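You operate a simulated robot arm through the tools that you are given. There is no shell and no other tool.

The job below is to be done with a simulated robot arm. You get a single attempt, and the scene is never put back.

JOB
Clear the drain strainer: fluff into the white waste bin, rinse it, put it back.
Fine: cold water; the tap ends off.

Only the result counts: the job must be done as asked and must still hold three seconds after the hand-in. Knocking over, shifting, dropping, spilling or breaking anything else fails it.

ROBOT AND FRAMES
A 6-joint arm with a two-finger gripper, fixed in place. Base frame: the origin is on the floor under the middle of its stand, x ahead of it, y to its left, z up; the work surface is at about z = 0.9. Readings come in m, degrees, newtons and seconds.
With the tool pointing down near the work surface it reaches from about 0.14 to 0.68 m from the base axis. Its first joint turns from -66.0 to 66.0 degrees. Payload 2.45 kg.
The TCP is the grasp point between the finger pads, 0.03 m short of the fingertips. In the tool frame z runs along the fingers and y along their closing line. The gripper opens to 0.106 m; its body begins 0.079 m behind the TCP.
Orientation is that of the tool frame in the base frame, as a unit quaternion [x, y, z, w]. With the fingers straight down and closing along the base's y, the tool's x points along the base's -x, its y along +y and its z along -z.

CONTROLS
- The arm moves only by the tool send_rows. Its argument "plan" is a list that holds one entry, the list of rows, each a list of 7 numbers: the turn, a rotation vector about the base's x, y, z in rad, then the shift along the base's x, y, z in m, then the closure, from 0 (fully open) to 1 (shut). In form: [[[rx, ry, rz, dx, dy, dz, grip], ...]]. A call has 1 to 20 rows; each row shifts and turns the commanded pose from where the row before left it. Each row takes 0.2 s and may step no farther than 0.05 m and 8.6 degrees from the row before; otherwise, or with a gripper value out of range, the whole call is refused. Where a pose cannot be reached the arm comes as near as it can. A force on the tool above 40 N (or 10 N above the force at the start of the call, whichever is more), or a blocked arm, ends the call early, and 0.2 s more pass. Each finger travels about 0.153 m/s and halts on what it meets, pressing with about 30 N; the grip force reading is that of the motor and also rises with nothing between the fingers. The clock runs only during rows and for 0.2 s after the last one: add rows that do not move to give the fingers time. The reply holds the time, the measured pose of the TCP, the force on the tool along the base axes, the opening and the grip force, in the units named above and with some noise, with the torque about the TCP (base axes, N m) and any sound that the robot's microphone picked up, and new pictures: "views" is both (left out), scene, wrist or none.
- Cameras (640 x 400 px; columns grow to the right, rows downward): "scene" is fixed at [0.0589, 0.4093, 1.4223]; the picture's right is [-0.77, -0.64, 0.00], its down [-0.26, 0.31, -0.91] and it looks along [0.58, -0.71, -0.40] (base axes); focal length 244 px, centre (320, 200). "wrist" rides on the gripper at [0.076, -0.002, -0.106] in the tool frame; the picture's right is [0.02, 1.00, 0.00], its down [-0.78, 0.02, -0.62] and it looks along [-0.62, 0.01, 0.78] (tool axes); focal length 247 px, centre (320, 200). There is no depth. A picture from a camera that has moved, and an enlarged one, comes with that camera's place and axes in the base frame and with its lens.
- zoom(camera, box): a new picture of the part [left, top, right, bottom] of that camera's present view, enlarged. No time passes.
- sign_off(): hands the job in; it is judged then, once.

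Nothing tells you positions but the pictures and the camera data. Unless the task says otherwise, let go and move clear before handing in.

The tools are called as a command line: name --argument value ..., lists and objects as JSON in quotes. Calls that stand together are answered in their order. send_rows: Moves the arm, as the interface text tells. Its arguments: {"type":"object","properties":{"plan":{"type":"array","items":{"type":"array","items":{"type":"array","items":{"type":"number"}}}},"views":{"type":"string","enum":["both","scene","wrist","none"]}},"required":["plan"]} The other tools are called the same way: zoom (camera, box) takes an enlarged picture of a part of a camera's view; sign_off () hands the job in.

At the start:

```text
t: 0.0
eef_pos: [0.2668, -0.0483, 1.3663]
tcp_rot: [0.0, 1.0, 0.0, -0.001]
force: [1.0, -0.6, -0.4]
ft_torque: [0.03, -0.05, -0.04]
grip_width: 0.106
finger_force: 0.0
```

scene: 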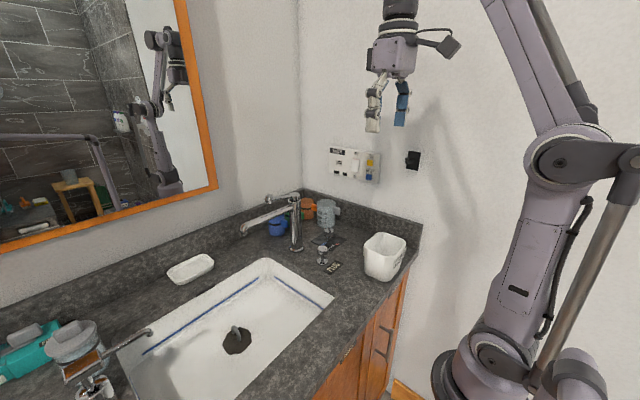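
wrist: 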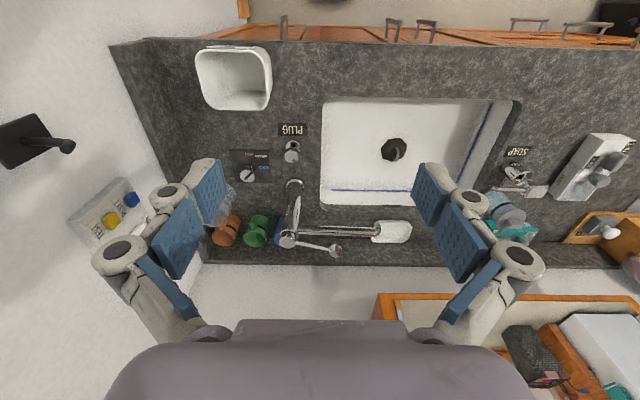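

I see a vanity with a sink, a dark strainer at the drain, a tap with lever, a white bin at the near right, and labelled knobs. I'll zoom in for detail before moving.

zoom --camera "scene" --box '[180, 180, 420, 330]'

zoom --camera "wrist" --box '[200, 80, 440, 270]'

zoom --camera "scene" --box '[190, 300, 290, 380]'

zoom --camera "wrist" --box '[340, 110, 440, 180]'

zoom --camera "scene" --box '[290, 180, 420, 290]'

zoom --camera "wrist" --box '[180, 30, 340, 200]'

```text
2.67 times, centred on (300, 255) of scene
camera zoom: at [0.0589, 0.4093, 1.4223], right [-0.77, -0.64, 0.0], down [-0.26, 0.31, -0.91], along [0.58, -0.71, -0.4], focal length 651 px, centre (373, 53)
```

zoom: 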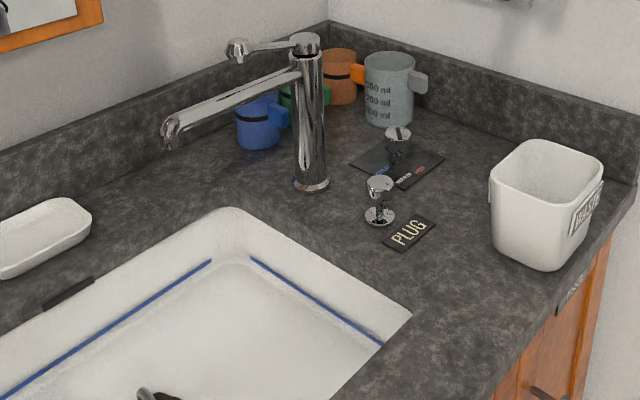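

```text
2.11 times, centred on (320, 175) of wrist
camera zoom: at [0.1904, -0.0475, 1.4725], right [-0.02, 1.0, 0.0], down [0.78, 0.02, 0.62], along [0.62, 0.01, -0.78], focal length 520 px, centre (320, 253)
```

zoom: 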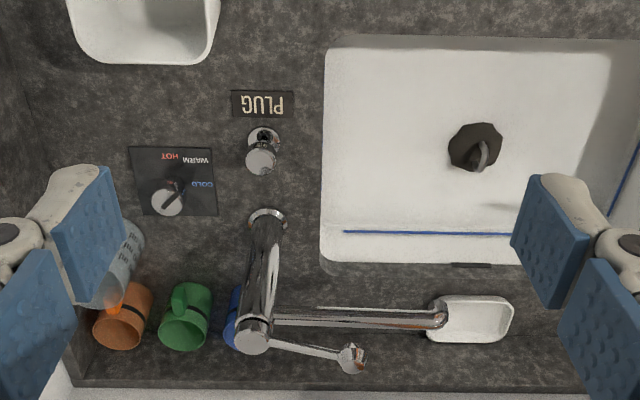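

```text
5.00 times, centred on (240, 340) of scene
camera zoom: at [0.0589, 0.4093, 1.4223], right [-0.77, -0.64, 0.0], down [-0.26, 0.31, -0.91], along [0.58, -0.71, -0.4], focal length 1221 px, centre (720, -500)
```

zoom: 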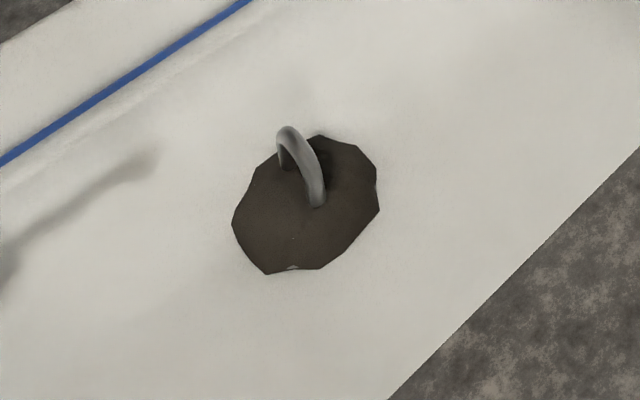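

```text
5.71 times, centred on (390, 145) of wrist
camera zoom: at [0.1904, -0.0475, 1.4725], right [-0.02, 1.0, 0.0], down [0.78, 0.02, 0.62], along [0.62, 0.01, -0.78], focal length 1411 px, centre (-80, 514)
```

zoom: 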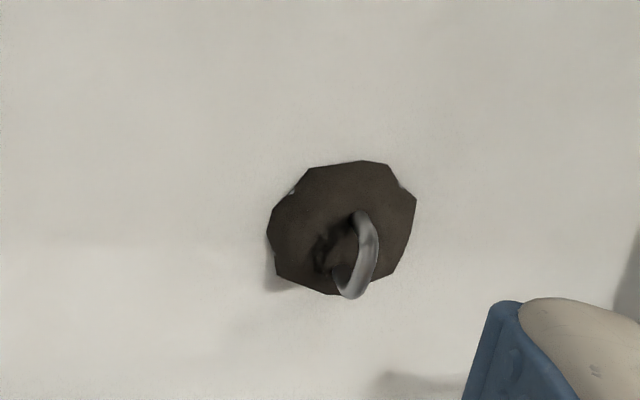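

```text
3.64 times, centred on (355, 235) of scene
camera zoom: at [0.0589, 0.4093, 1.4223], right [-0.77, -0.64, 0.0], down [-0.26, 0.31, -0.91], along [0.58, -0.71, -0.4], focal length 888 px, centre (193, 73)
```

zoom: 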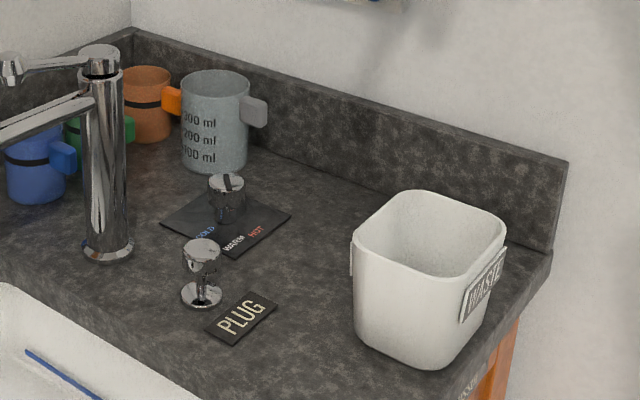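

```text
2.35 times, centred on (260, 115) of wrist
camera zoom: at [0.1904, -0.0475, 1.4725], right [-0.02, 1.0, 0.0], down [0.78, 0.02, 0.62], along [0.62, 0.01, -0.78], focal length 581 px, centre (461, 400)
```

zoom: 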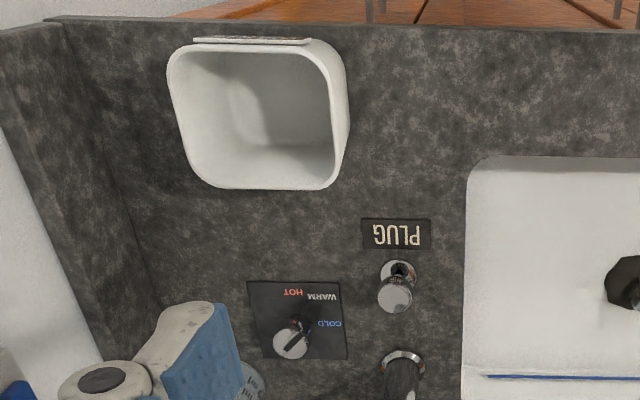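

The strainer is near (0.55, 0.19, 0.76) in the sink. The tap column is at about (0.58, -0.11), with its spout end near (0.59, 0.09, 1.07) and a lever on top, and there is a temperature dial and the WASTE bin on the counter. I'll move above the sink for a closer look.

send_rows --plan '[[[0, 0, 0, 0.02, 0.04, -0.02, 0], [0, 0, 0, 0.02, 0.04, -0.02, 0], [0, 0, 0, 0.02, 0.04, -0.02, 0], [0, 0, 0, 0.03, 0.03, -0.02, 0], [0, 0, 0, 0.03, 0.03, -0.02, 0], [0, 0, 0, 0.03, 0.03, -0.02, 0], [0, 0, 0, 0.03, 0.03, -0.02, 0], [0, 0, 0, 0.02, 0, -0.04, 0], [0, 0, 0, 0.02, 0, -0.04, 0], [0, 0, 0, 0, 0, -0.04, 0], [0, 0, 0, 0, 0, -0.04, 0]]]'

```text
t: 2.4
eef_pos: [0.4882, 0.1905, 1.0657]
tcp_rot: [0.0, 1.0, 0.0, 0.0]
force: [0.1, -0.3, -0.3]
ft_torque: [0.01, 0.02, -0.02]
grip_width: 0.1055
finger_force: 0.1
camera wrist: at [0.4107, 0.1912, 1.1723], right [-0.02, 1.0, 0.0], down [0.78, 0.02, 0.62], along [0.62, 0.01, -0.78], focal length 247 px, centre (320, 200)
```

scene: 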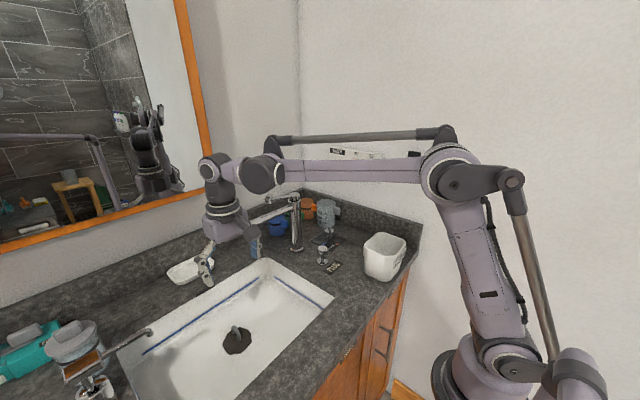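
wrist: 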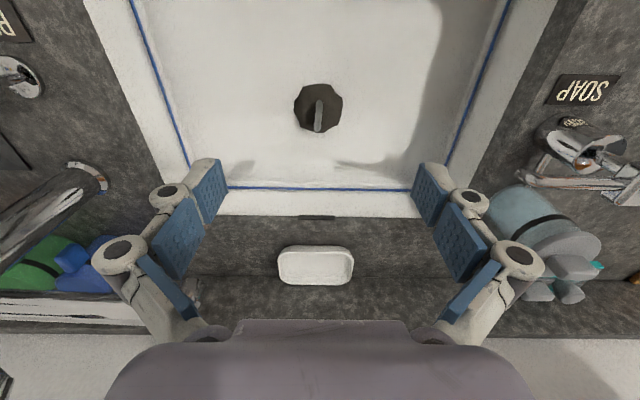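

The strainer is now straight below and ahead in the wrist view. I'll zoom in on it, the tap and the overflow slot.

zoom --camera "wrist" --box '[280, 75, 360, 140]'

zoom --camera "scene" --box '[230, 180, 350, 280]'

zoom --camera "wrist" --box '[0, 0, 220, 260]'

```text
6.15 times, centred on (320, 108) of wrist
camera zoom: at [0.4107, 0.1912, 1.1723], right [-0.02, 1.0, 0.0], down [0.78, 0.02, 0.62], along [0.62, 0.01, -0.78], focal length 1520 px, centre (320, 769)
```

zoom: 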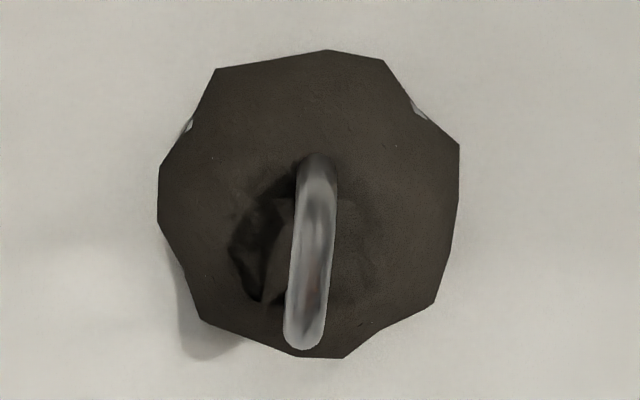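

```text
4.00 times, centred on (290, 230) of scene
camera zoom: at [0.0589, 0.4093, 1.4223], right [-0.77, -0.64, 0.0], down [-0.26, 0.31, -0.91], along [0.58, -0.71, -0.4], focal length 977 px, centre (440, 80)
```

zoom: 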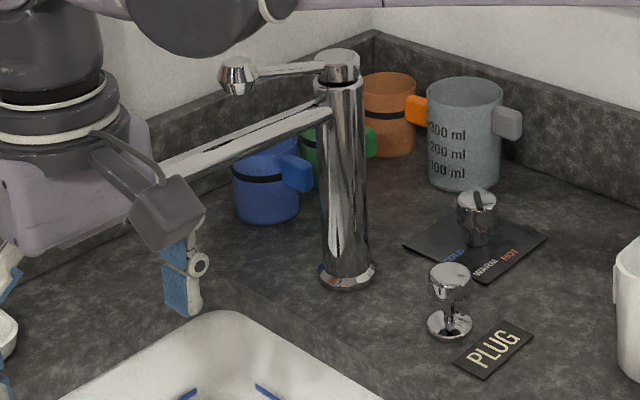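

```text
1.54 times, centred on (110, 130) of wrist
camera zoom: at [0.4107, 0.1912, 1.1723], right [-0.02, 1.0, 0.0], down [0.78, 0.02, 0.62], along [0.62, 0.01, -0.78], focal length 380 px, centre (643, 308)
```

zoom: 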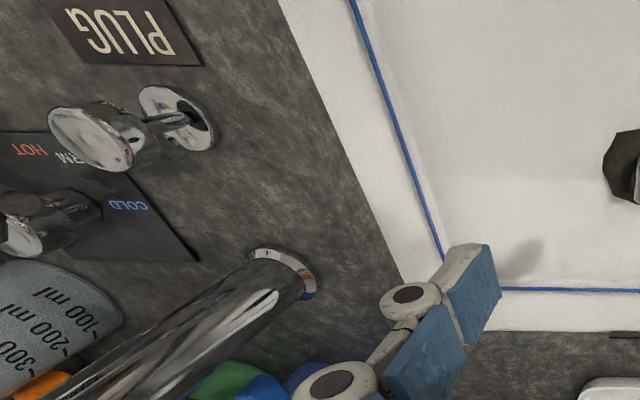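

The brown mat seems to be fluff lying over the strainer, with the grey loop handle sticking up through it. I'll go down for a closer look before touching it.

send_rows --plan '[[[0, 0, 0, 0, 0, -0.04, 0], [0, 0, 0, 0, 0, -0.04, 0], [0, 0, 0, 0, 0, -0.04, 0], [0, 0, 0, 0, 0, -0.04, 0]]]' --views "wrist"

```text
t: 3.4
eef_pos: [0.4874, 0.1921, 0.9064]
tcp_rot: [0.0, 1.0, 0.0, 0.001]
force: [-0.2, -0.5, 0.1]
ft_torque: [-0.02, 0.02, 0.02]
grip_width: 0.106
finger_force: 0.0
camera wrist: at [0.411, 0.1926, 1.0119], right [-0.02, 1.0, 0.0], down [0.78, 0.02, 0.62], along [0.62, 0.01, -0.78], focal length 247 px, centre (320, 200)
```

wrist: 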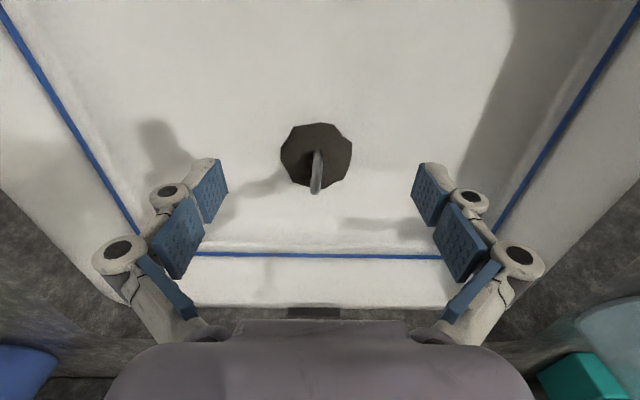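

zoom --camera "wrist" --box '[268, 110, 364, 206]'

zoom --camera "scene" --box '[200, 310, 270, 370]'

```text
4.17 times, centred on (316, 158) of wrist
camera zoom: at [0.411, 0.1926, 1.0119], right [-0.02, 1.0, 0.0], down [0.78, 0.02, 0.62], along [0.62, 0.01, -0.78], focal length 1029 px, centre (337, 375)
```

zoom: 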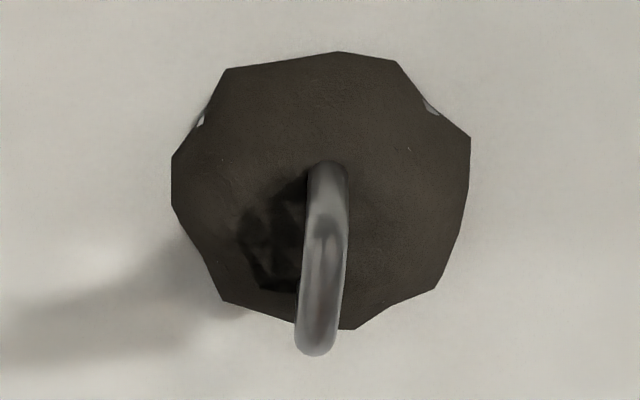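

```text
6.67 times, centred on (235, 340) of scene
camera zoom: at [0.0589, 0.4093, 1.4223], right [-0.77, -0.64, 0.0], down [-0.26, 0.31, -0.91], along [0.58, -0.71, -0.4], focal length 1628 px, centre (887, -733)
```

zoom: 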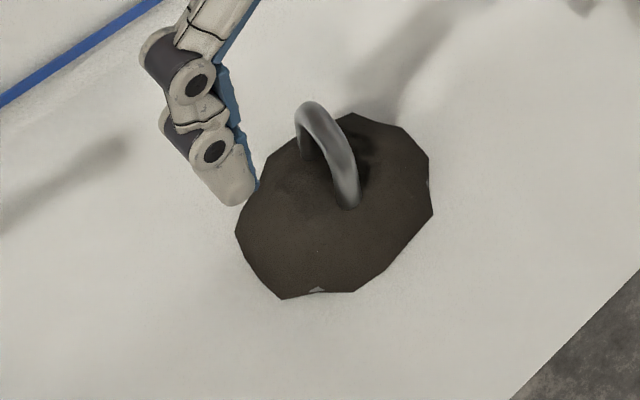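

Triangulating from both cameras, the strainer disc is centred near (0.535, 0.19) at z ≈ 0.78. The handle arch lies in the x–z plane with its top at about z = 0.83. I'll centre above the handle and look again.

send_rows --plan '[[[0, 0, 0, 0.025, -0.001, 0, 0], [0, 0, 0, 0.024, -0.001, 0, 0], [0, 0, 0, 0, 0, -0.02, 0], [0, 0, 0, 0, 0, -0.02, 0]]]'

```text
t: 4.4
eef_pos: [0.5352, 0.1896, 0.8666]
tcp_rot: [0.0, 1.0, 0.0, 0.0]
force: [0.5, 0.0, 0.1]
ft_torque: [0.0, -0.02, -0.01]
grip_width: 0.106
finger_force: 0.1
camera wrist: at [0.4591, 0.1901, 0.9722], right [-0.02, 1.0, 0.0], down [0.78, 0.02, 0.62], along [0.62, 0.01, -0.78], focal length 247 px, centre (320, 200)
```

scene: 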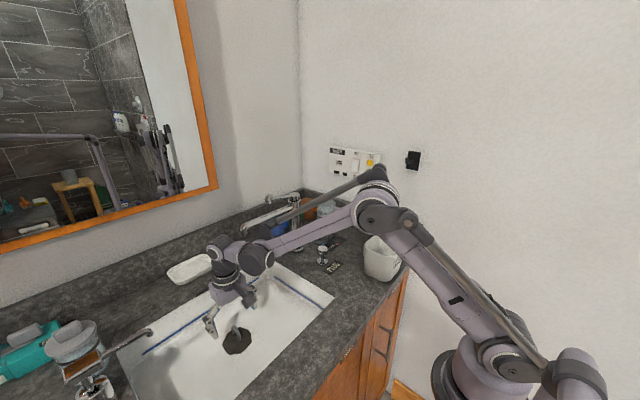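
wrist: 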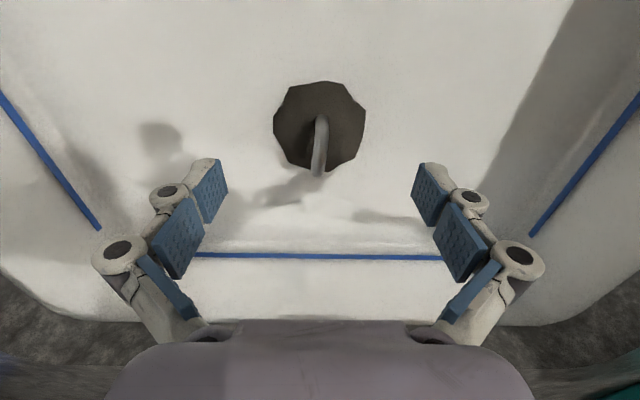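

zoom --camera "wrist" --box '[260, 70, 380, 190]'

zoom --camera "scene" --box '[195, 280, 275, 370]'

```text
3.33 times, centred on (320, 130) of wrist
camera zoom: at [0.4591, 0.1901, 0.9722], right [-0.02, 1.0, 0.0], down [0.78, 0.02, 0.62], along [0.62, 0.01, -0.78], focal length 823 px, centre (320, 433)
```

zoom: 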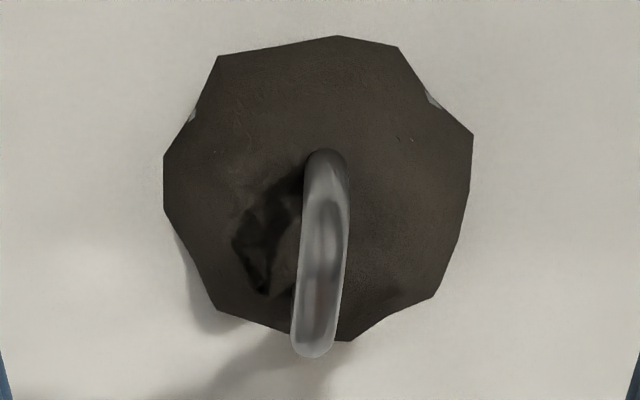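

```text
4.44 times, centred on (235, 325) of scene
camera zoom: at [0.0589, 0.4093, 1.4223], right [-0.77, -0.64, 0.0], down [-0.26, 0.31, -0.91], along [0.58, -0.71, -0.4], focal length 1086 px, centre (698, -356)
```

zoom: 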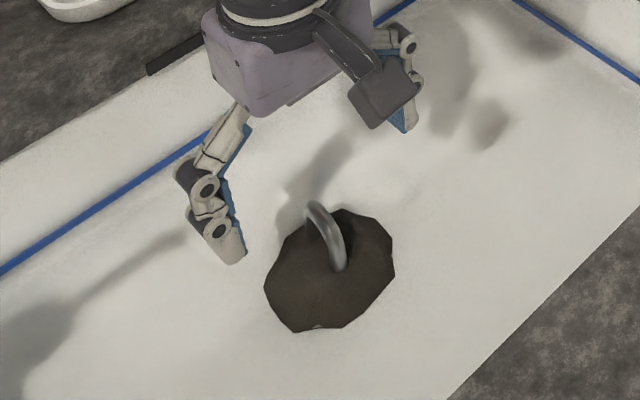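

The handle is centred between the open fingers. I'll lower so the fingertips end just above the fluff, then close on the handle.

send_rows --plan '[[[0, 0, 0, 0.004, 0, -0.02, 0], [0, 0, 0, 0.002, 0, -0.02, 0], [0, 0, 0, 0, 0, 0, 0]]]'

```text
t: 5.2
eef_pos: [0.5413, 0.1901, 0.8264]
tcp_rot: [0.0, 1.0, 0.0, 0.0]
force: [-0.4, 0.4, -0.5]
ft_torque: [0.02, 0.05, -0.02]
grip_width: 0.1058
finger_force: 0.0
camera wrist: at [0.4653, 0.1906, 0.9316], right [-0.02, 1.0, 0.0], down [0.78, 0.02, 0.62], along [0.62, 0.01, -0.78], focal length 247 px, centre (320, 200)
```

scene: 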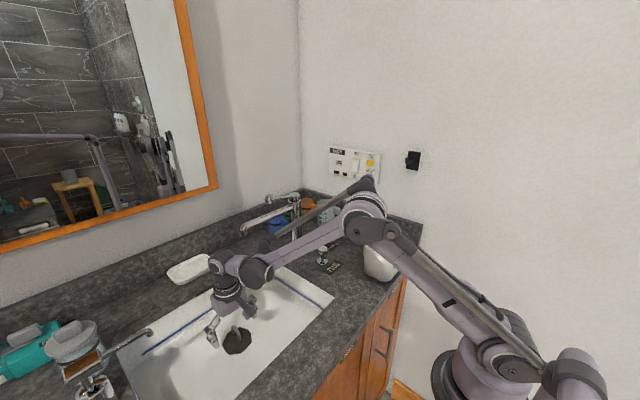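
wrist: 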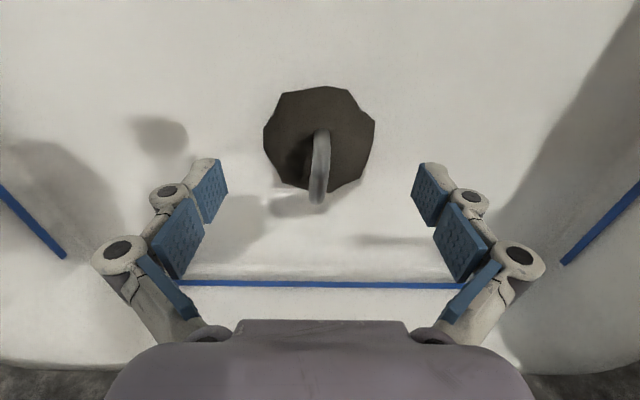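

Both fingers straddle the handle and clear the fluff. I'll close on the handle and hold.

send_rows --plan '[[[0, 0, 0, 0, 0, 0, 0.5], [0, 0, 0, 0, 0, 0, 0.8], [0, 0, 0, 0, 0, 0, 1], [0, 0, 0, 0, 0, 0, 1], [0, 0, 0, 0, 0, 0, 1]]]'

```text
t: 6.4
eef_pos: [0.5422, 0.1904, 0.8257]
tcp_rot: [0.0, 1.0, 0.0, 0.0]
force: [0.3, 0.2, -0.3]
ft_torque: [0.01, -0.02, 0.01]
grip_width: 0.0084
finger_force: 29.8
camera wrist: at [0.4653, 0.1907, 0.9319], right [-0.02, 1.0, 0.0], down [0.78, 0.02, 0.62], along [0.62, 0.01, -0.78], focal length 247 px, centre (320, 200)
```

scene: 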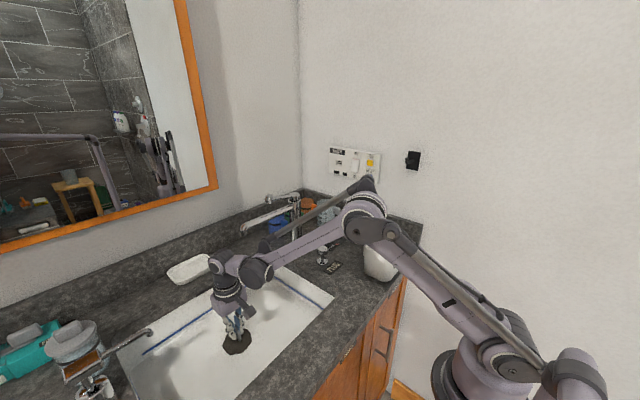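
wrist: 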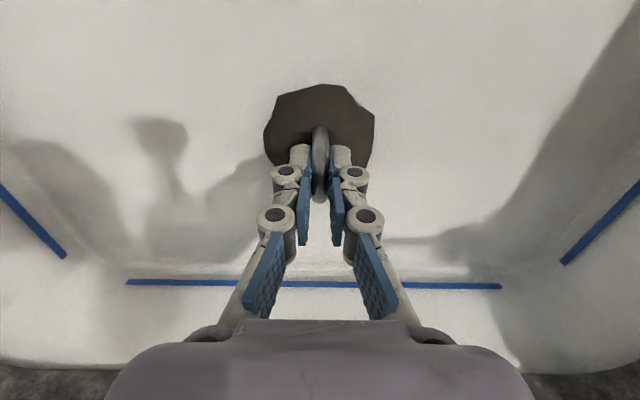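

The fingers hold the handle at 8.4 mm width, with the grasp pose at TCP (0.542, 0.190, 0.826). Now I'll lift slowly straight up and check the fluff.

send_rows --plan '[[[0, 0, 0, 0, 0, 0.008, 1], [0, 0, 0, 0, 0, 0.012, 1], [0, 0, 0, 0, 0, 0.015, 1], [0, 0, 0, 0, 0, 0.015, 1], [0, 0, 0, 0, 0, 0.015, 1], [0, 0, 0, 0, 0, 0.015, 1], [0, 0, 0, 0, 0, 0.01, 1]]]'

```text
t: 8.0
eef_pos: [0.5422, 0.1901, 0.9165]
tcp_rot: [0.0, 1.0, 0.0, -0.001]
force: [1.3, 0.9, -0.5]
ft_torque: [0.04, 0.0, 0.04]
grip_width: 0.0085
finger_force: 30.0
camera wrist: at [0.4658, 0.1904, 1.0228], right [-0.02, 1.0, 0.0], down [0.78, 0.02, 0.62], along [0.62, 0.01, -0.78], focal length 247 px, centre (320, 200)
```

scene: 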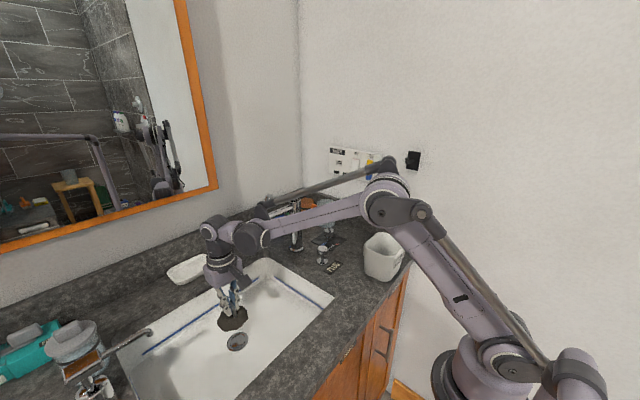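
wrist: 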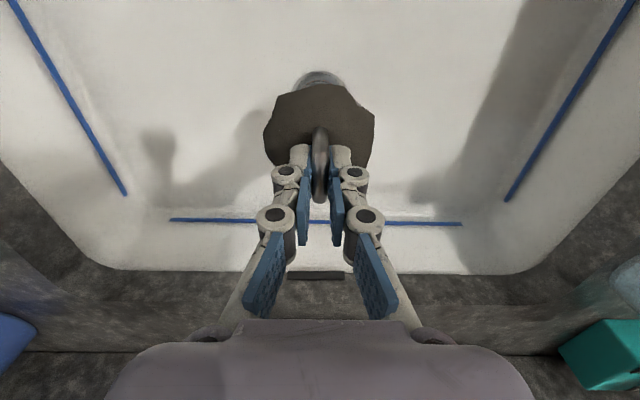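

zoom --camera "scene" --box '[200, 270, 270, 360]'

zoom --camera "wrist" --box '[250, 60, 390, 210]'

zoom --camera "scene" --box '[340, 215, 430, 295]'

```text
4.44 times, centred on (235, 315) of scene
camera zoom: at [0.0589, 0.4093, 1.4223], right [-0.77, -0.64, 0.0], down [-0.26, 0.31, -0.91], along [0.58, -0.71, -0.4], focal length 1086 px, centre (698, -311)
```

zoom: 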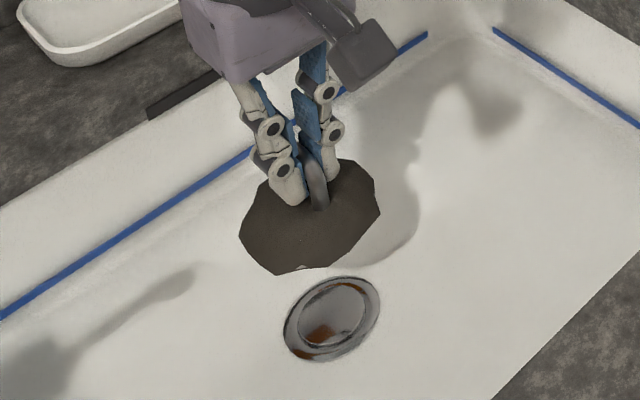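

```text
2.67 times, centred on (320, 135) of wrist
camera zoom: at [0.4658, 0.1904, 1.0228], right [-0.02, 1.0, 0.0], down [0.78, 0.02, 0.62], along [0.62, 0.01, -0.78], focal length 659 px, centre (320, 373)
```

zoom: 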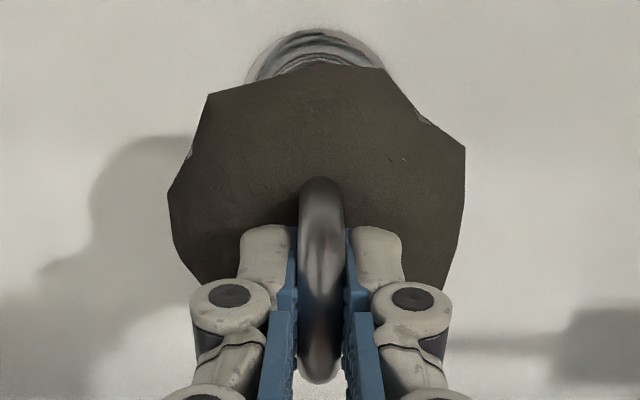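

```text
5.00 times, centred on (385, 255) of scene
camera zoom: at [0.0589, 0.4093, 1.4223], right [-0.77, -0.64, 0.0], down [-0.26, 0.31, -0.91], along [0.58, -0.71, -0.4], focal length 1221 px, centre (-5, -75)
```

zoom: 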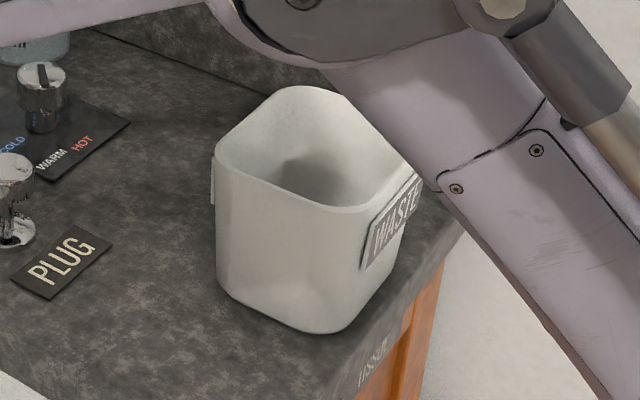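

The strainer came out with the fluff still lying on it, leaving a chrome drain ring visible. The bin opening is about x 0.25–0.355, y −0.16 to −0.265, with its rim near z = 1.0. I'll raise the strainer and carry it level to the side of the bin, clear of the tap.

send_rows --plan '[[[0, 0, 0, 0, 0, 0.02, 1], [0, 0, 0, 0, 0, 0.03, 1], [0, 0, 0, 0, 0, 0.03, 1], [0, 0, 0, -0.01, 0, 0.03, 1], [0, 0, 0, -0.02, 0, 0.03, 1], [0, 0, 0, -0.03, -0.01, 0.03, 1], [0, 0, 0, -0.03, -0.02, 0.02, 1], [0, 0, 0, -0.02, -0.03, 0.01, 1], [0, 0, 0, -0.02, -0.03, 0, 1], [0, 0, 0, -0.02, -0.03, 0, 1], [0, 0, 0, -0.02, -0.03, 0, 1], [0, 0, 0, -0.02, -0.03, 0, 1], [0, 0, 0, -0.02, -0.03, 0, 1], [0, 0, 0, -0.01, -0.03, 0, 1], [0, 0, 0, 0, -0.03, 0, 1], [0, 0, 0, 0, 0, 0, 1]]]'

```text
t: 11.4
eef_pos: [0.3228, -0.0801, 1.116]
tcp_rot: [0.0, 1.0, 0.001, 0.001]
force: [-0.4, -0.6, -0.5]
ft_torque: [-0.03, 0.03, -0.03]
grip_width: 0.0084
finger_force: 30.0
camera wrist: at [0.2461, -0.0799, 1.2223], right [-0.02, 1.0, 0.0], down [0.78, 0.02, 0.62], along [0.62, 0.01, -0.78], focal length 247 px, centre (320, 200)
```

scene: 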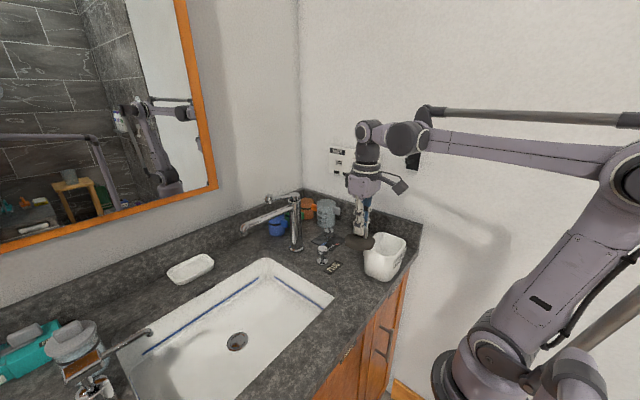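
wrist: 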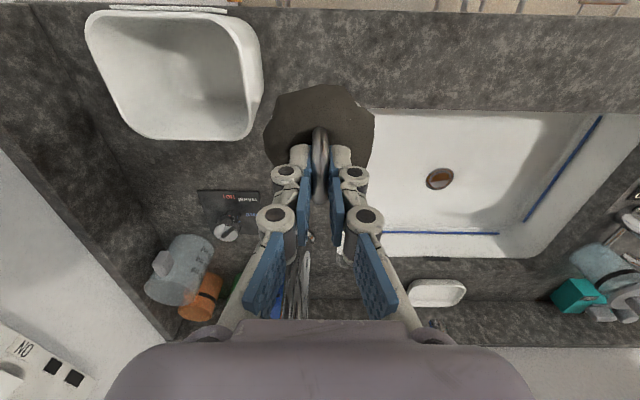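

The strainer is now held level beside the bin. I'll zoom in on the dial, drain and bin from here.

zoom --camera "wrist" --box '[180, 170, 300, 260]'

zoom --camera "wrist" --box '[410, 150, 470, 200]'

zoom --camera "scene" --box '[300, 190, 420, 290]'

zoom --camera "wrist" --box '[60, 0, 400, 160]'

```text
4.44 times, centred on (240, 215) of wrist
camera zoom: at [0.2461, -0.0799, 1.2223], right [-0.02, 1.0, 0.0], down [0.78, 0.02, 0.62], along [0.62, 0.01, -0.78], focal length 1098 px, centre (676, 133)
```

zoom: 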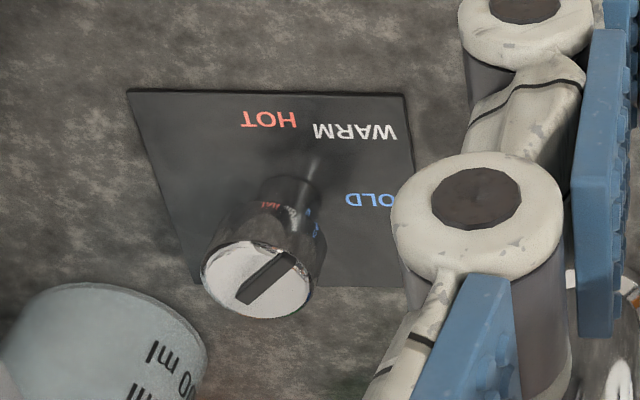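

```text
8.00 times, centred on (440, 175) of wrist
camera zoom: at [0.2461, -0.0799, 1.2223], right [-0.02, 1.0, 0.0], down [0.78, 0.02, 0.62], along [0.62, 0.01, -0.78], focal length 1976 px, centre (-640, 400)
```

zoom: 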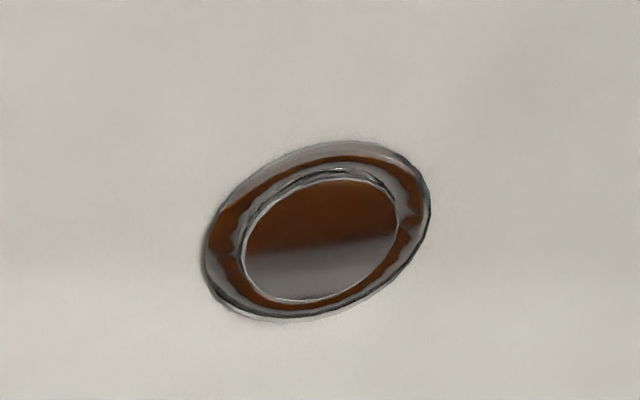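

```text
4.00 times, centred on (360, 240) of scene
camera zoom: at [0.0589, 0.4093, 1.4223], right [-0.77, -0.64, 0.0], down [-0.26, 0.31, -0.91], along [0.58, -0.71, -0.4], focal length 977 px, centre (160, 40)
```

zoom: 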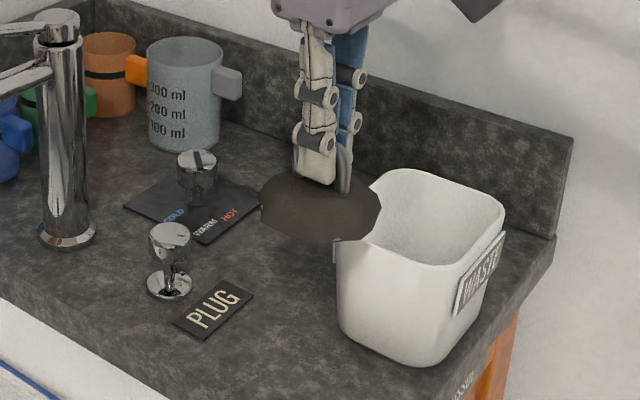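

```text
1.88 times, centred on (230, 80) of wrist
camera zoom: at [0.2461, -0.0799, 1.2223], right [-0.02, 1.0, 0.0], down [0.78, 0.02, 0.62], along [0.62, 0.01, -0.78], focal length 465 px, centre (489, 426)
```

zoom: 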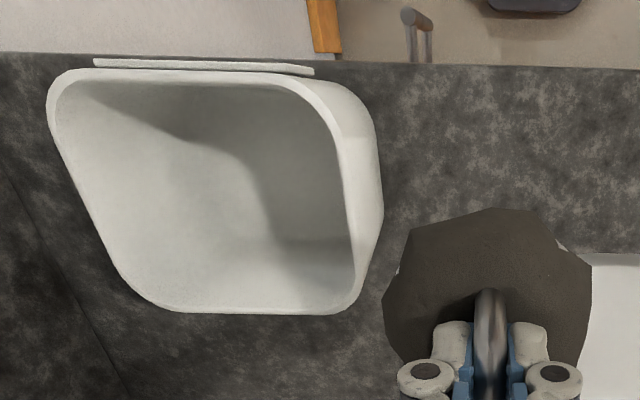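

The dial's pointer appears to sit at WARM, which I'll handle before rinsing. First the fluff: I'll move the strainer over the bin opening and start tilting it there so that anything that drops lands inside.

send_rows --plan '[[[0, 0, 0, -0.003, -0.02, 0.01, 1], [0, 0, 0, -0.003, -0.03, 0.005, 1], [0, 0, 0, -0.003, -0.03, 0.005, 1], [0, 0, 0, -0.003, -0.03, 0, 1], [0, 0, 0, -0.003, -0.023, 0, 1], [0, 0, 0, 0, 0, 0, 1]]]'

```text
t: 12.8
eef_pos: [0.3064, -0.213, 1.1363]
tcp_rot: [0.0, 1.0, 0.0, 0.001]
force: [-0.2, 0.5, 0.5]
ft_torque: [-0.01, 0.0, 0.05]
grip_width: 0.0083
finger_force: 29.5
camera wrist: at [0.2303, -0.2132, 1.2426], right [-0.02, 1.0, 0.0], down [0.78, 0.02, 0.62], along [0.62, 0.01, -0.78], focal length 247 px, centre (320, 200)
```

scene: 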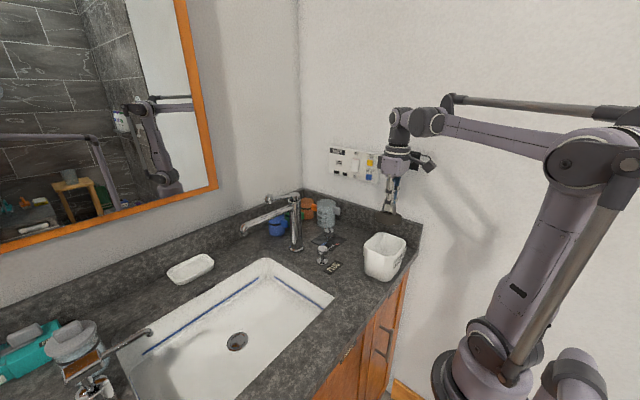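
wrist: 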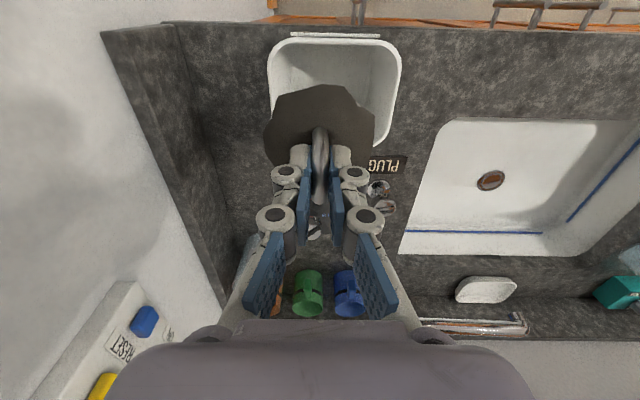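

The strainer is over the bin (opening about x 0.25–0.35, y −0.26 to −0.14). I'll tilt it about the x axis with the tip swinging toward −y, while keeping the disc above the opening.

send_rows --plan '[[[-0.13, 0, 0, 0, 0.002, 0, 1], [-0.14, 0, 0, 0, 0.003, 0, 1], [-0.14, 0, 0, 0, 0.004, 0, 1], [-0.14, 0, 0, 0, 0.004, 0, 1], [-0.14, 0, 0, 0, 0.004, 0, 1], [-0.14, 0, 0, 0, 0.004, 0, 1], [0, 0, 0, 0, 0, 0, 1]]]'

```text
t: 14.4
eef_pos: [0.3078, -0.1916, 1.1381]
tcp_rot: [0.0, 0.915, -0.404, 0.001]
force: [-0.7, 0.4, -0.5]
ft_torque: [0.02, -0.02, 0.01]
grip_width: 0.0086
finger_force: 30.3
camera wrist: at [0.2305, -0.1123, 1.2092], right [-0.02, 0.67, -0.74], down [0.78, 0.47, 0.41], along [0.62, -0.57, -0.54], focal length 247 px, centre (320, 200)
```

scene: 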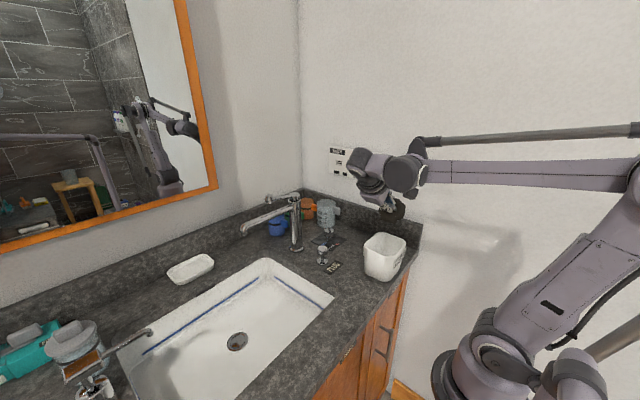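
wrist: 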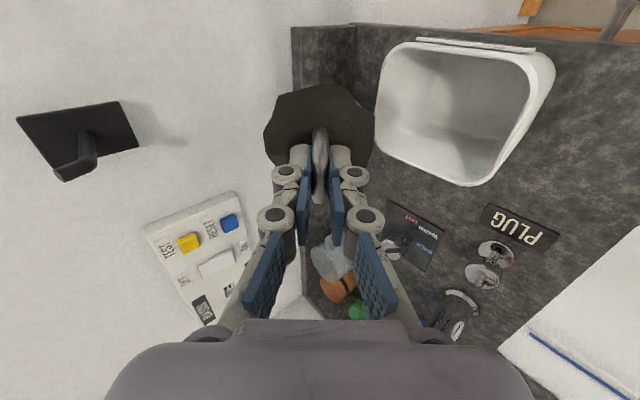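

The arm reaches this tilt and the fluff is still on the strainer. I'll continue past 90°.

send_rows --plan '[[[-0.14, 0, 0, -0.001, 0.003, 0, 1], [-0.14, 0, 0, -0.001, 0.003, 0, 1], [-0.14, 0, 0, -0.001, 0.002, 0, 1], [-0.14, 0, 0, -0.001, 0.002, 0, 1], [-0.14, 0, 0, 0, 0.001, 0, 1], [-0.14, 0, 0, 0, 0, 0, 1], [0, 0, 0, 0, 0, 0, 1]]]'

```text
t: 16.0
eef_pos: [0.3033, -0.1802, 1.1365]
tcp_rot: [0.0, -0.67, 0.742, 0.0]
force: [0.0, -0.3, 0.8]
ft_torque: [0.01, -0.03, -0.03]
grip_width: 0.0085
finger_force: 30.5
camera wrist: at [0.2265, -0.0728, 1.1276], right [-0.02, -0.1, -0.99], down [0.78, 0.62, -0.08], along [0.62, -0.78, 0.07], focal length 247 px, centre (320, 200)
```

scene: 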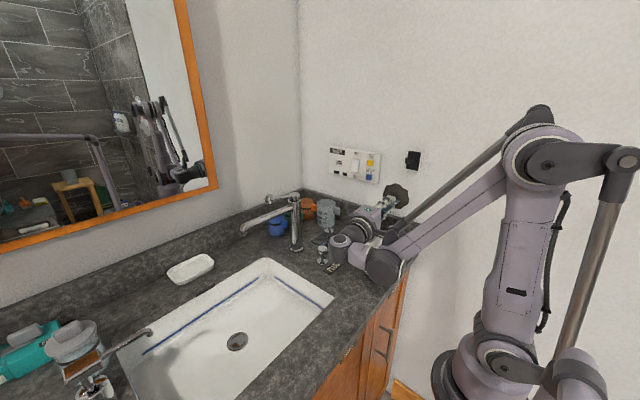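
wrist: 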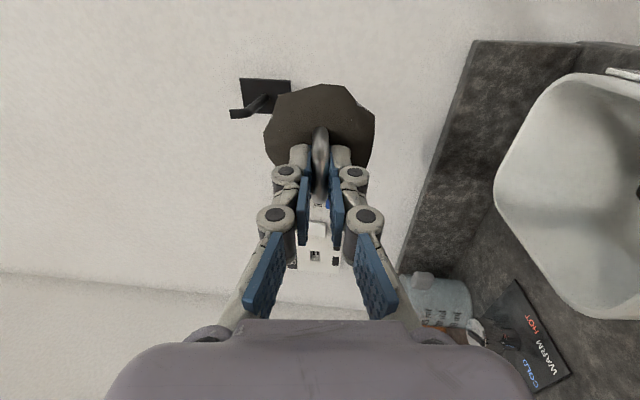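

zoom --camera "scene" --box '[340, 170, 440, 290]'

zoom --camera "wrist" --box '[480, 50, 640, 330]'

zoom --camera "wrist" --box '[250, 70, 390, 210]'

```text
3.33 times, centred on (390, 230) of scene
camera zoom: at [0.0589, 0.4093, 1.4223], right [-0.77, -0.64, 0.0], down [-0.26, 0.31, -0.91], along [0.58, -0.71, -0.4], focal length 814 px, centre (87, 100)
```

zoom: 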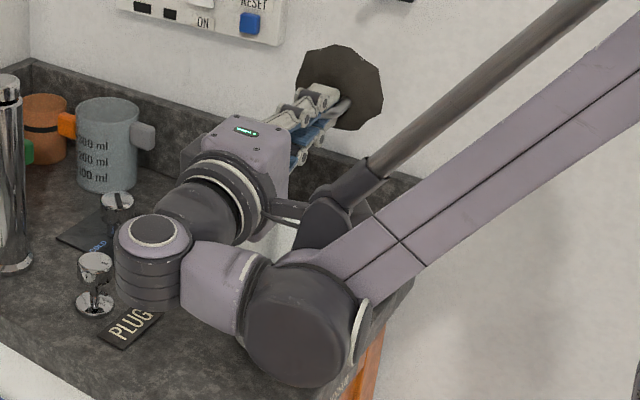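

```text
1.43 times, centred on (560, 190) of wrist
camera zoom: at [0.2265, -0.0728, 1.1276], right [-0.02, -0.1, -0.99], down [0.78, 0.62, -0.08], along [0.62, -0.78, 0.07], focal length 353 px, centre (-23, 214)
```

zoom: 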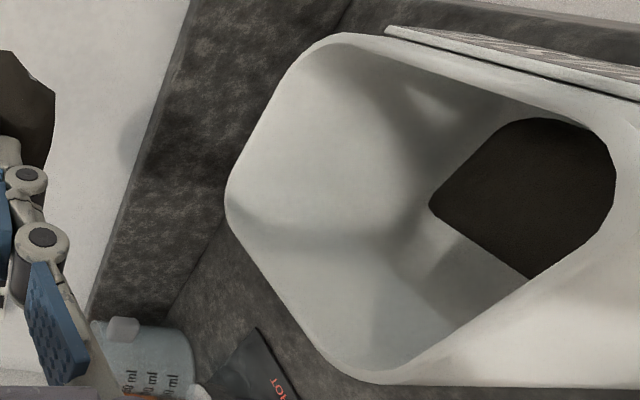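

```text
2.86 times, centred on (320, 140) of wrist
camera zoom: at [0.2265, -0.0728, 1.1276], right [-0.02, -0.1, -0.99], down [0.78, 0.62, -0.08], along [0.62, -0.78, 0.07], focal length 706 px, centre (320, 371)
```

zoom: 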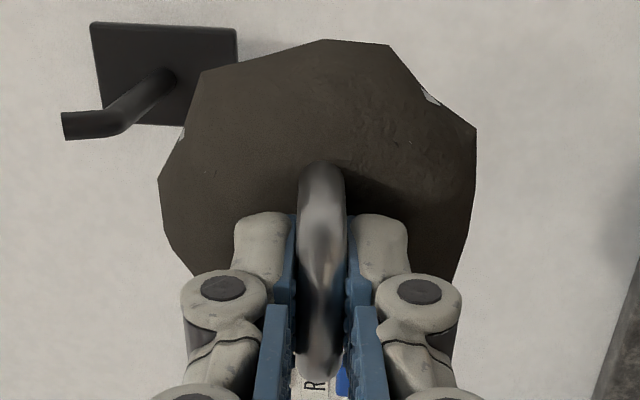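

There is now a dark patch on the bin floor that wasn't there at the 48° tilt, yet the strainer still looks brown. I'll tilt back a little, staying over the bin, to see inside it better.

send_rows --plan '[[[0.14, 0, 0, 0, 0, 0, 1], [0.14, 0, 0, 0, 0, 0, 1], [0.14, 0, 0, 0, 0, 0, 1], [0.14, 0, 0, 0, 0, 0, 1], [0, 0, 0, 0, 0, 0, 1]]]'

```text
t: 17.2
eef_pos: [0.3021, -0.1815, 1.1371]
tcp_rot: [0.0, 0.851, -0.526, 0.0]
force: [-0.6, 0.1, -1.1]
ft_torque: [0.02, -0.02, 0.0]
grip_width: 0.0087
finger_force: 29.9
camera wrist: at [0.2262, -0.0846, 1.1854], right [-0.02, 0.45, -0.89], down [0.78, 0.56, 0.26], along [0.62, -0.69, -0.36], focal length 247 px, centre (320, 200)
```

scene: 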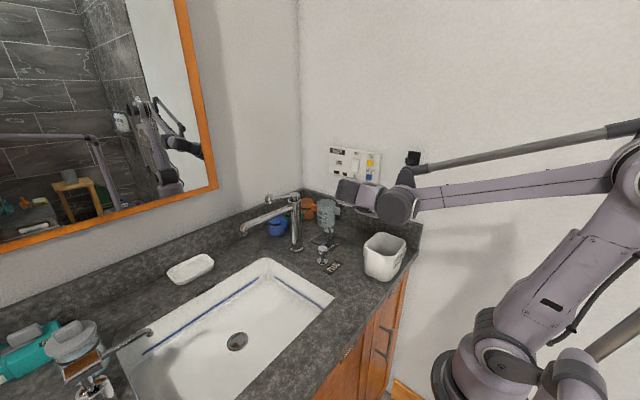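
wrist: 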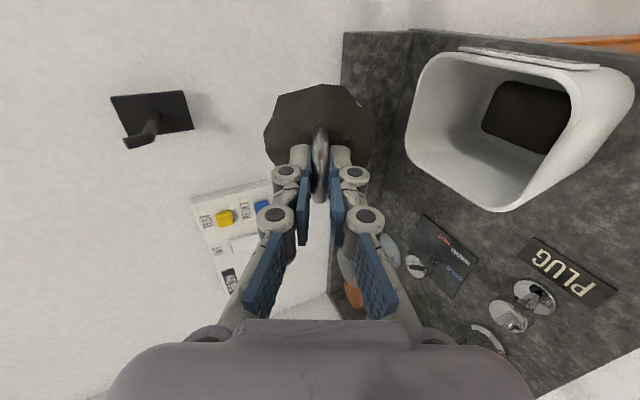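

zoom --camera "wrist" --box '[400, 40, 640, 220]'

zoom --camera "wrist" --box '[250, 70, 390, 210]'

zoom --camera "scene" --box '[350, 220, 420, 290]'

```text
2.22 times, centred on (520, 130) of wrist
camera zoom: at [0.2262, -0.0846, 1.1854], right [-0.02, 0.45, -0.89], down [0.78, 0.56, 0.26], along [0.62, -0.69, -0.36], focal length 549 px, centre (-124, 356)
```

zoom: 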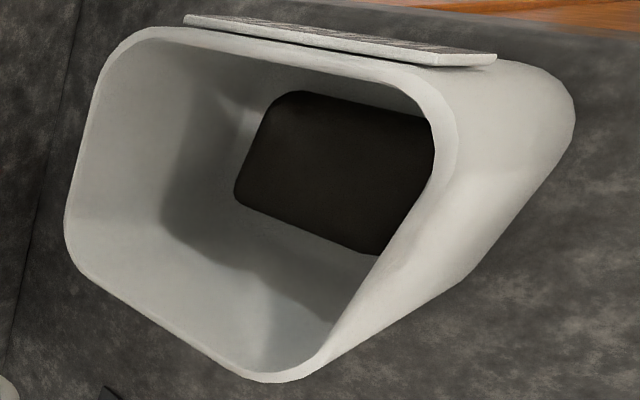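

```text
2.86 times, centred on (320, 140) of wrist
camera zoom: at [0.2262, -0.0846, 1.1854], right [-0.02, 0.45, -0.89], down [0.78, 0.56, 0.26], along [0.62, -0.69, -0.36], focal length 706 px, centre (320, 371)
```

zoom: 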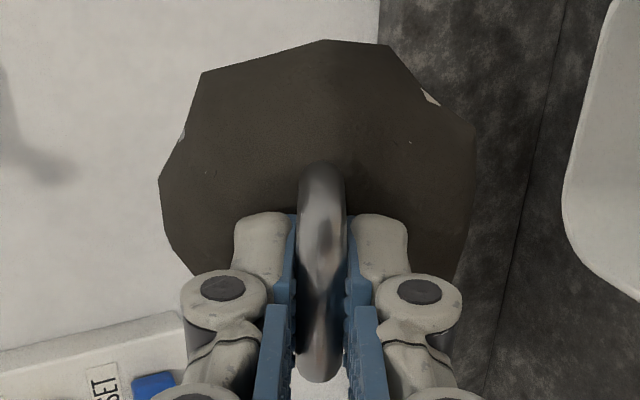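

```text
5.71 times, centred on (385, 255) of scene
camera zoom: at [0.0589, 0.4093, 1.4223], right [-0.77, -0.64, 0.0], down [-0.26, 0.31, -0.91], along [0.58, -0.71, -0.4], focal length 1396 px, centre (-51, -114)
```

zoom: 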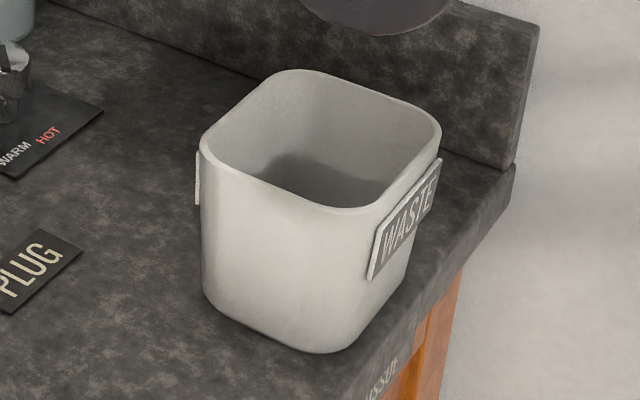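

The dark patch fills the bin floor, and I can't yet tell if it is fluff. I'll level the strainer again over the bin, then shift so the wrist camera sees straight into the bin.

send_rows --plan '[[[0.14, 0, 0, 0, -0.002, 0, 1], [0.14, 0, 0, 0, -0.003, 0, 1], [0.14, 0, 0, 0, -0.004, 0, 1], [0.14, 0, 0, 0, -0.004, 0.005, 1], [0.14, 0, 0, 0, -0.004, 0.01, 1], [0.14, 0, 0, 0, -0.004, 0.01, 1], [0.14, 0, 0, 0, -0.002, 0.01, 1], [0.13, 0, 0, 0, 0, 0.01, 1], [0, 0, 0, -0.005, 0.02, 0.01, 1], [0, 0, 0, -0.005, 0.03, 0.01, 1], [0, 0, 0, -0.01, 0.03, 0, 1], [0, 0, 0, 0, 0, 0, 1]]]'

```text
t: 19.8
eef_pos: [0.2822, -0.1221, 1.2006]
tcp_rot: [0.0, 1.0, -0.001, 0.0]
force: [0.2, -0.6, -0.5]
ft_torque: [-0.01, 0.01, -0.01]
grip_width: 0.0084
finger_force: 29.9
camera wrist: at [0.206, -0.1227, 1.3074], right [-0.02, 1.0, 0.0], down [0.78, 0.02, 0.62], along [0.62, 0.01, -0.78], focal length 247 px, centre (320, 200)
```

scene: 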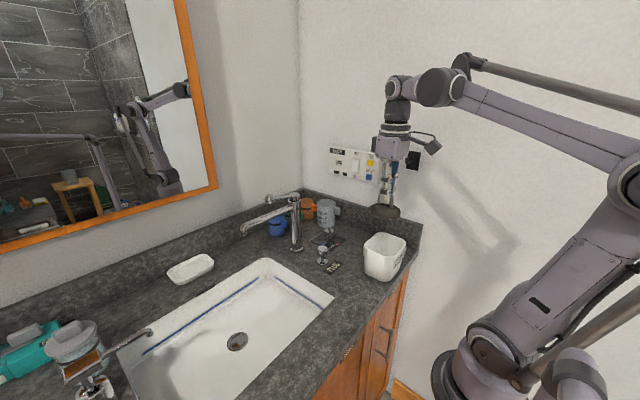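
wrist: 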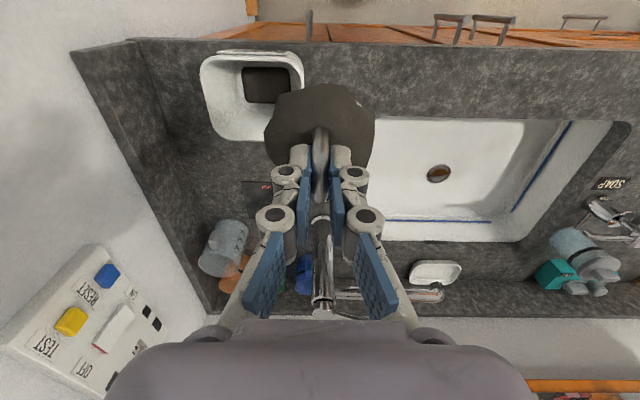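

zoom --camera "wrist" --box '[190, 40, 390, 160]'

zoom --camera "scene" --box '[350, 170, 430, 240]'

```text
3.20 times, centred on (290, 100) of wrist
camera zoom: at [0.206, -0.1227, 1.3074], right [-0.02, 1.0, 0.0], down [0.78, 0.02, 0.62], along [0.62, 0.01, -0.78], focal length 790 px, centre (416, 520)
```

zoom: 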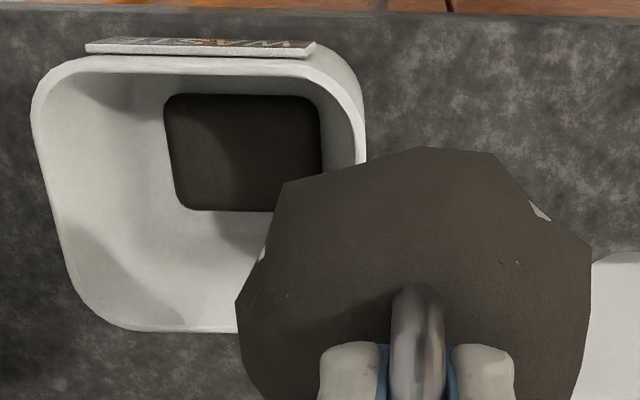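

```text
5.71 times, centred on (390, 205) of scene
camera zoom: at [0.0589, 0.4093, 1.4223], right [-0.77, -0.64, 0.0], down [-0.26, 0.31, -0.91], along [0.58, -0.71, -0.4], focal length 1396 px, centre (-80, 171)
```

zoom: 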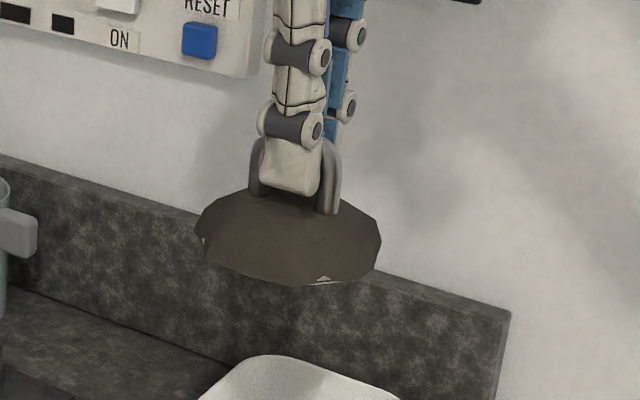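

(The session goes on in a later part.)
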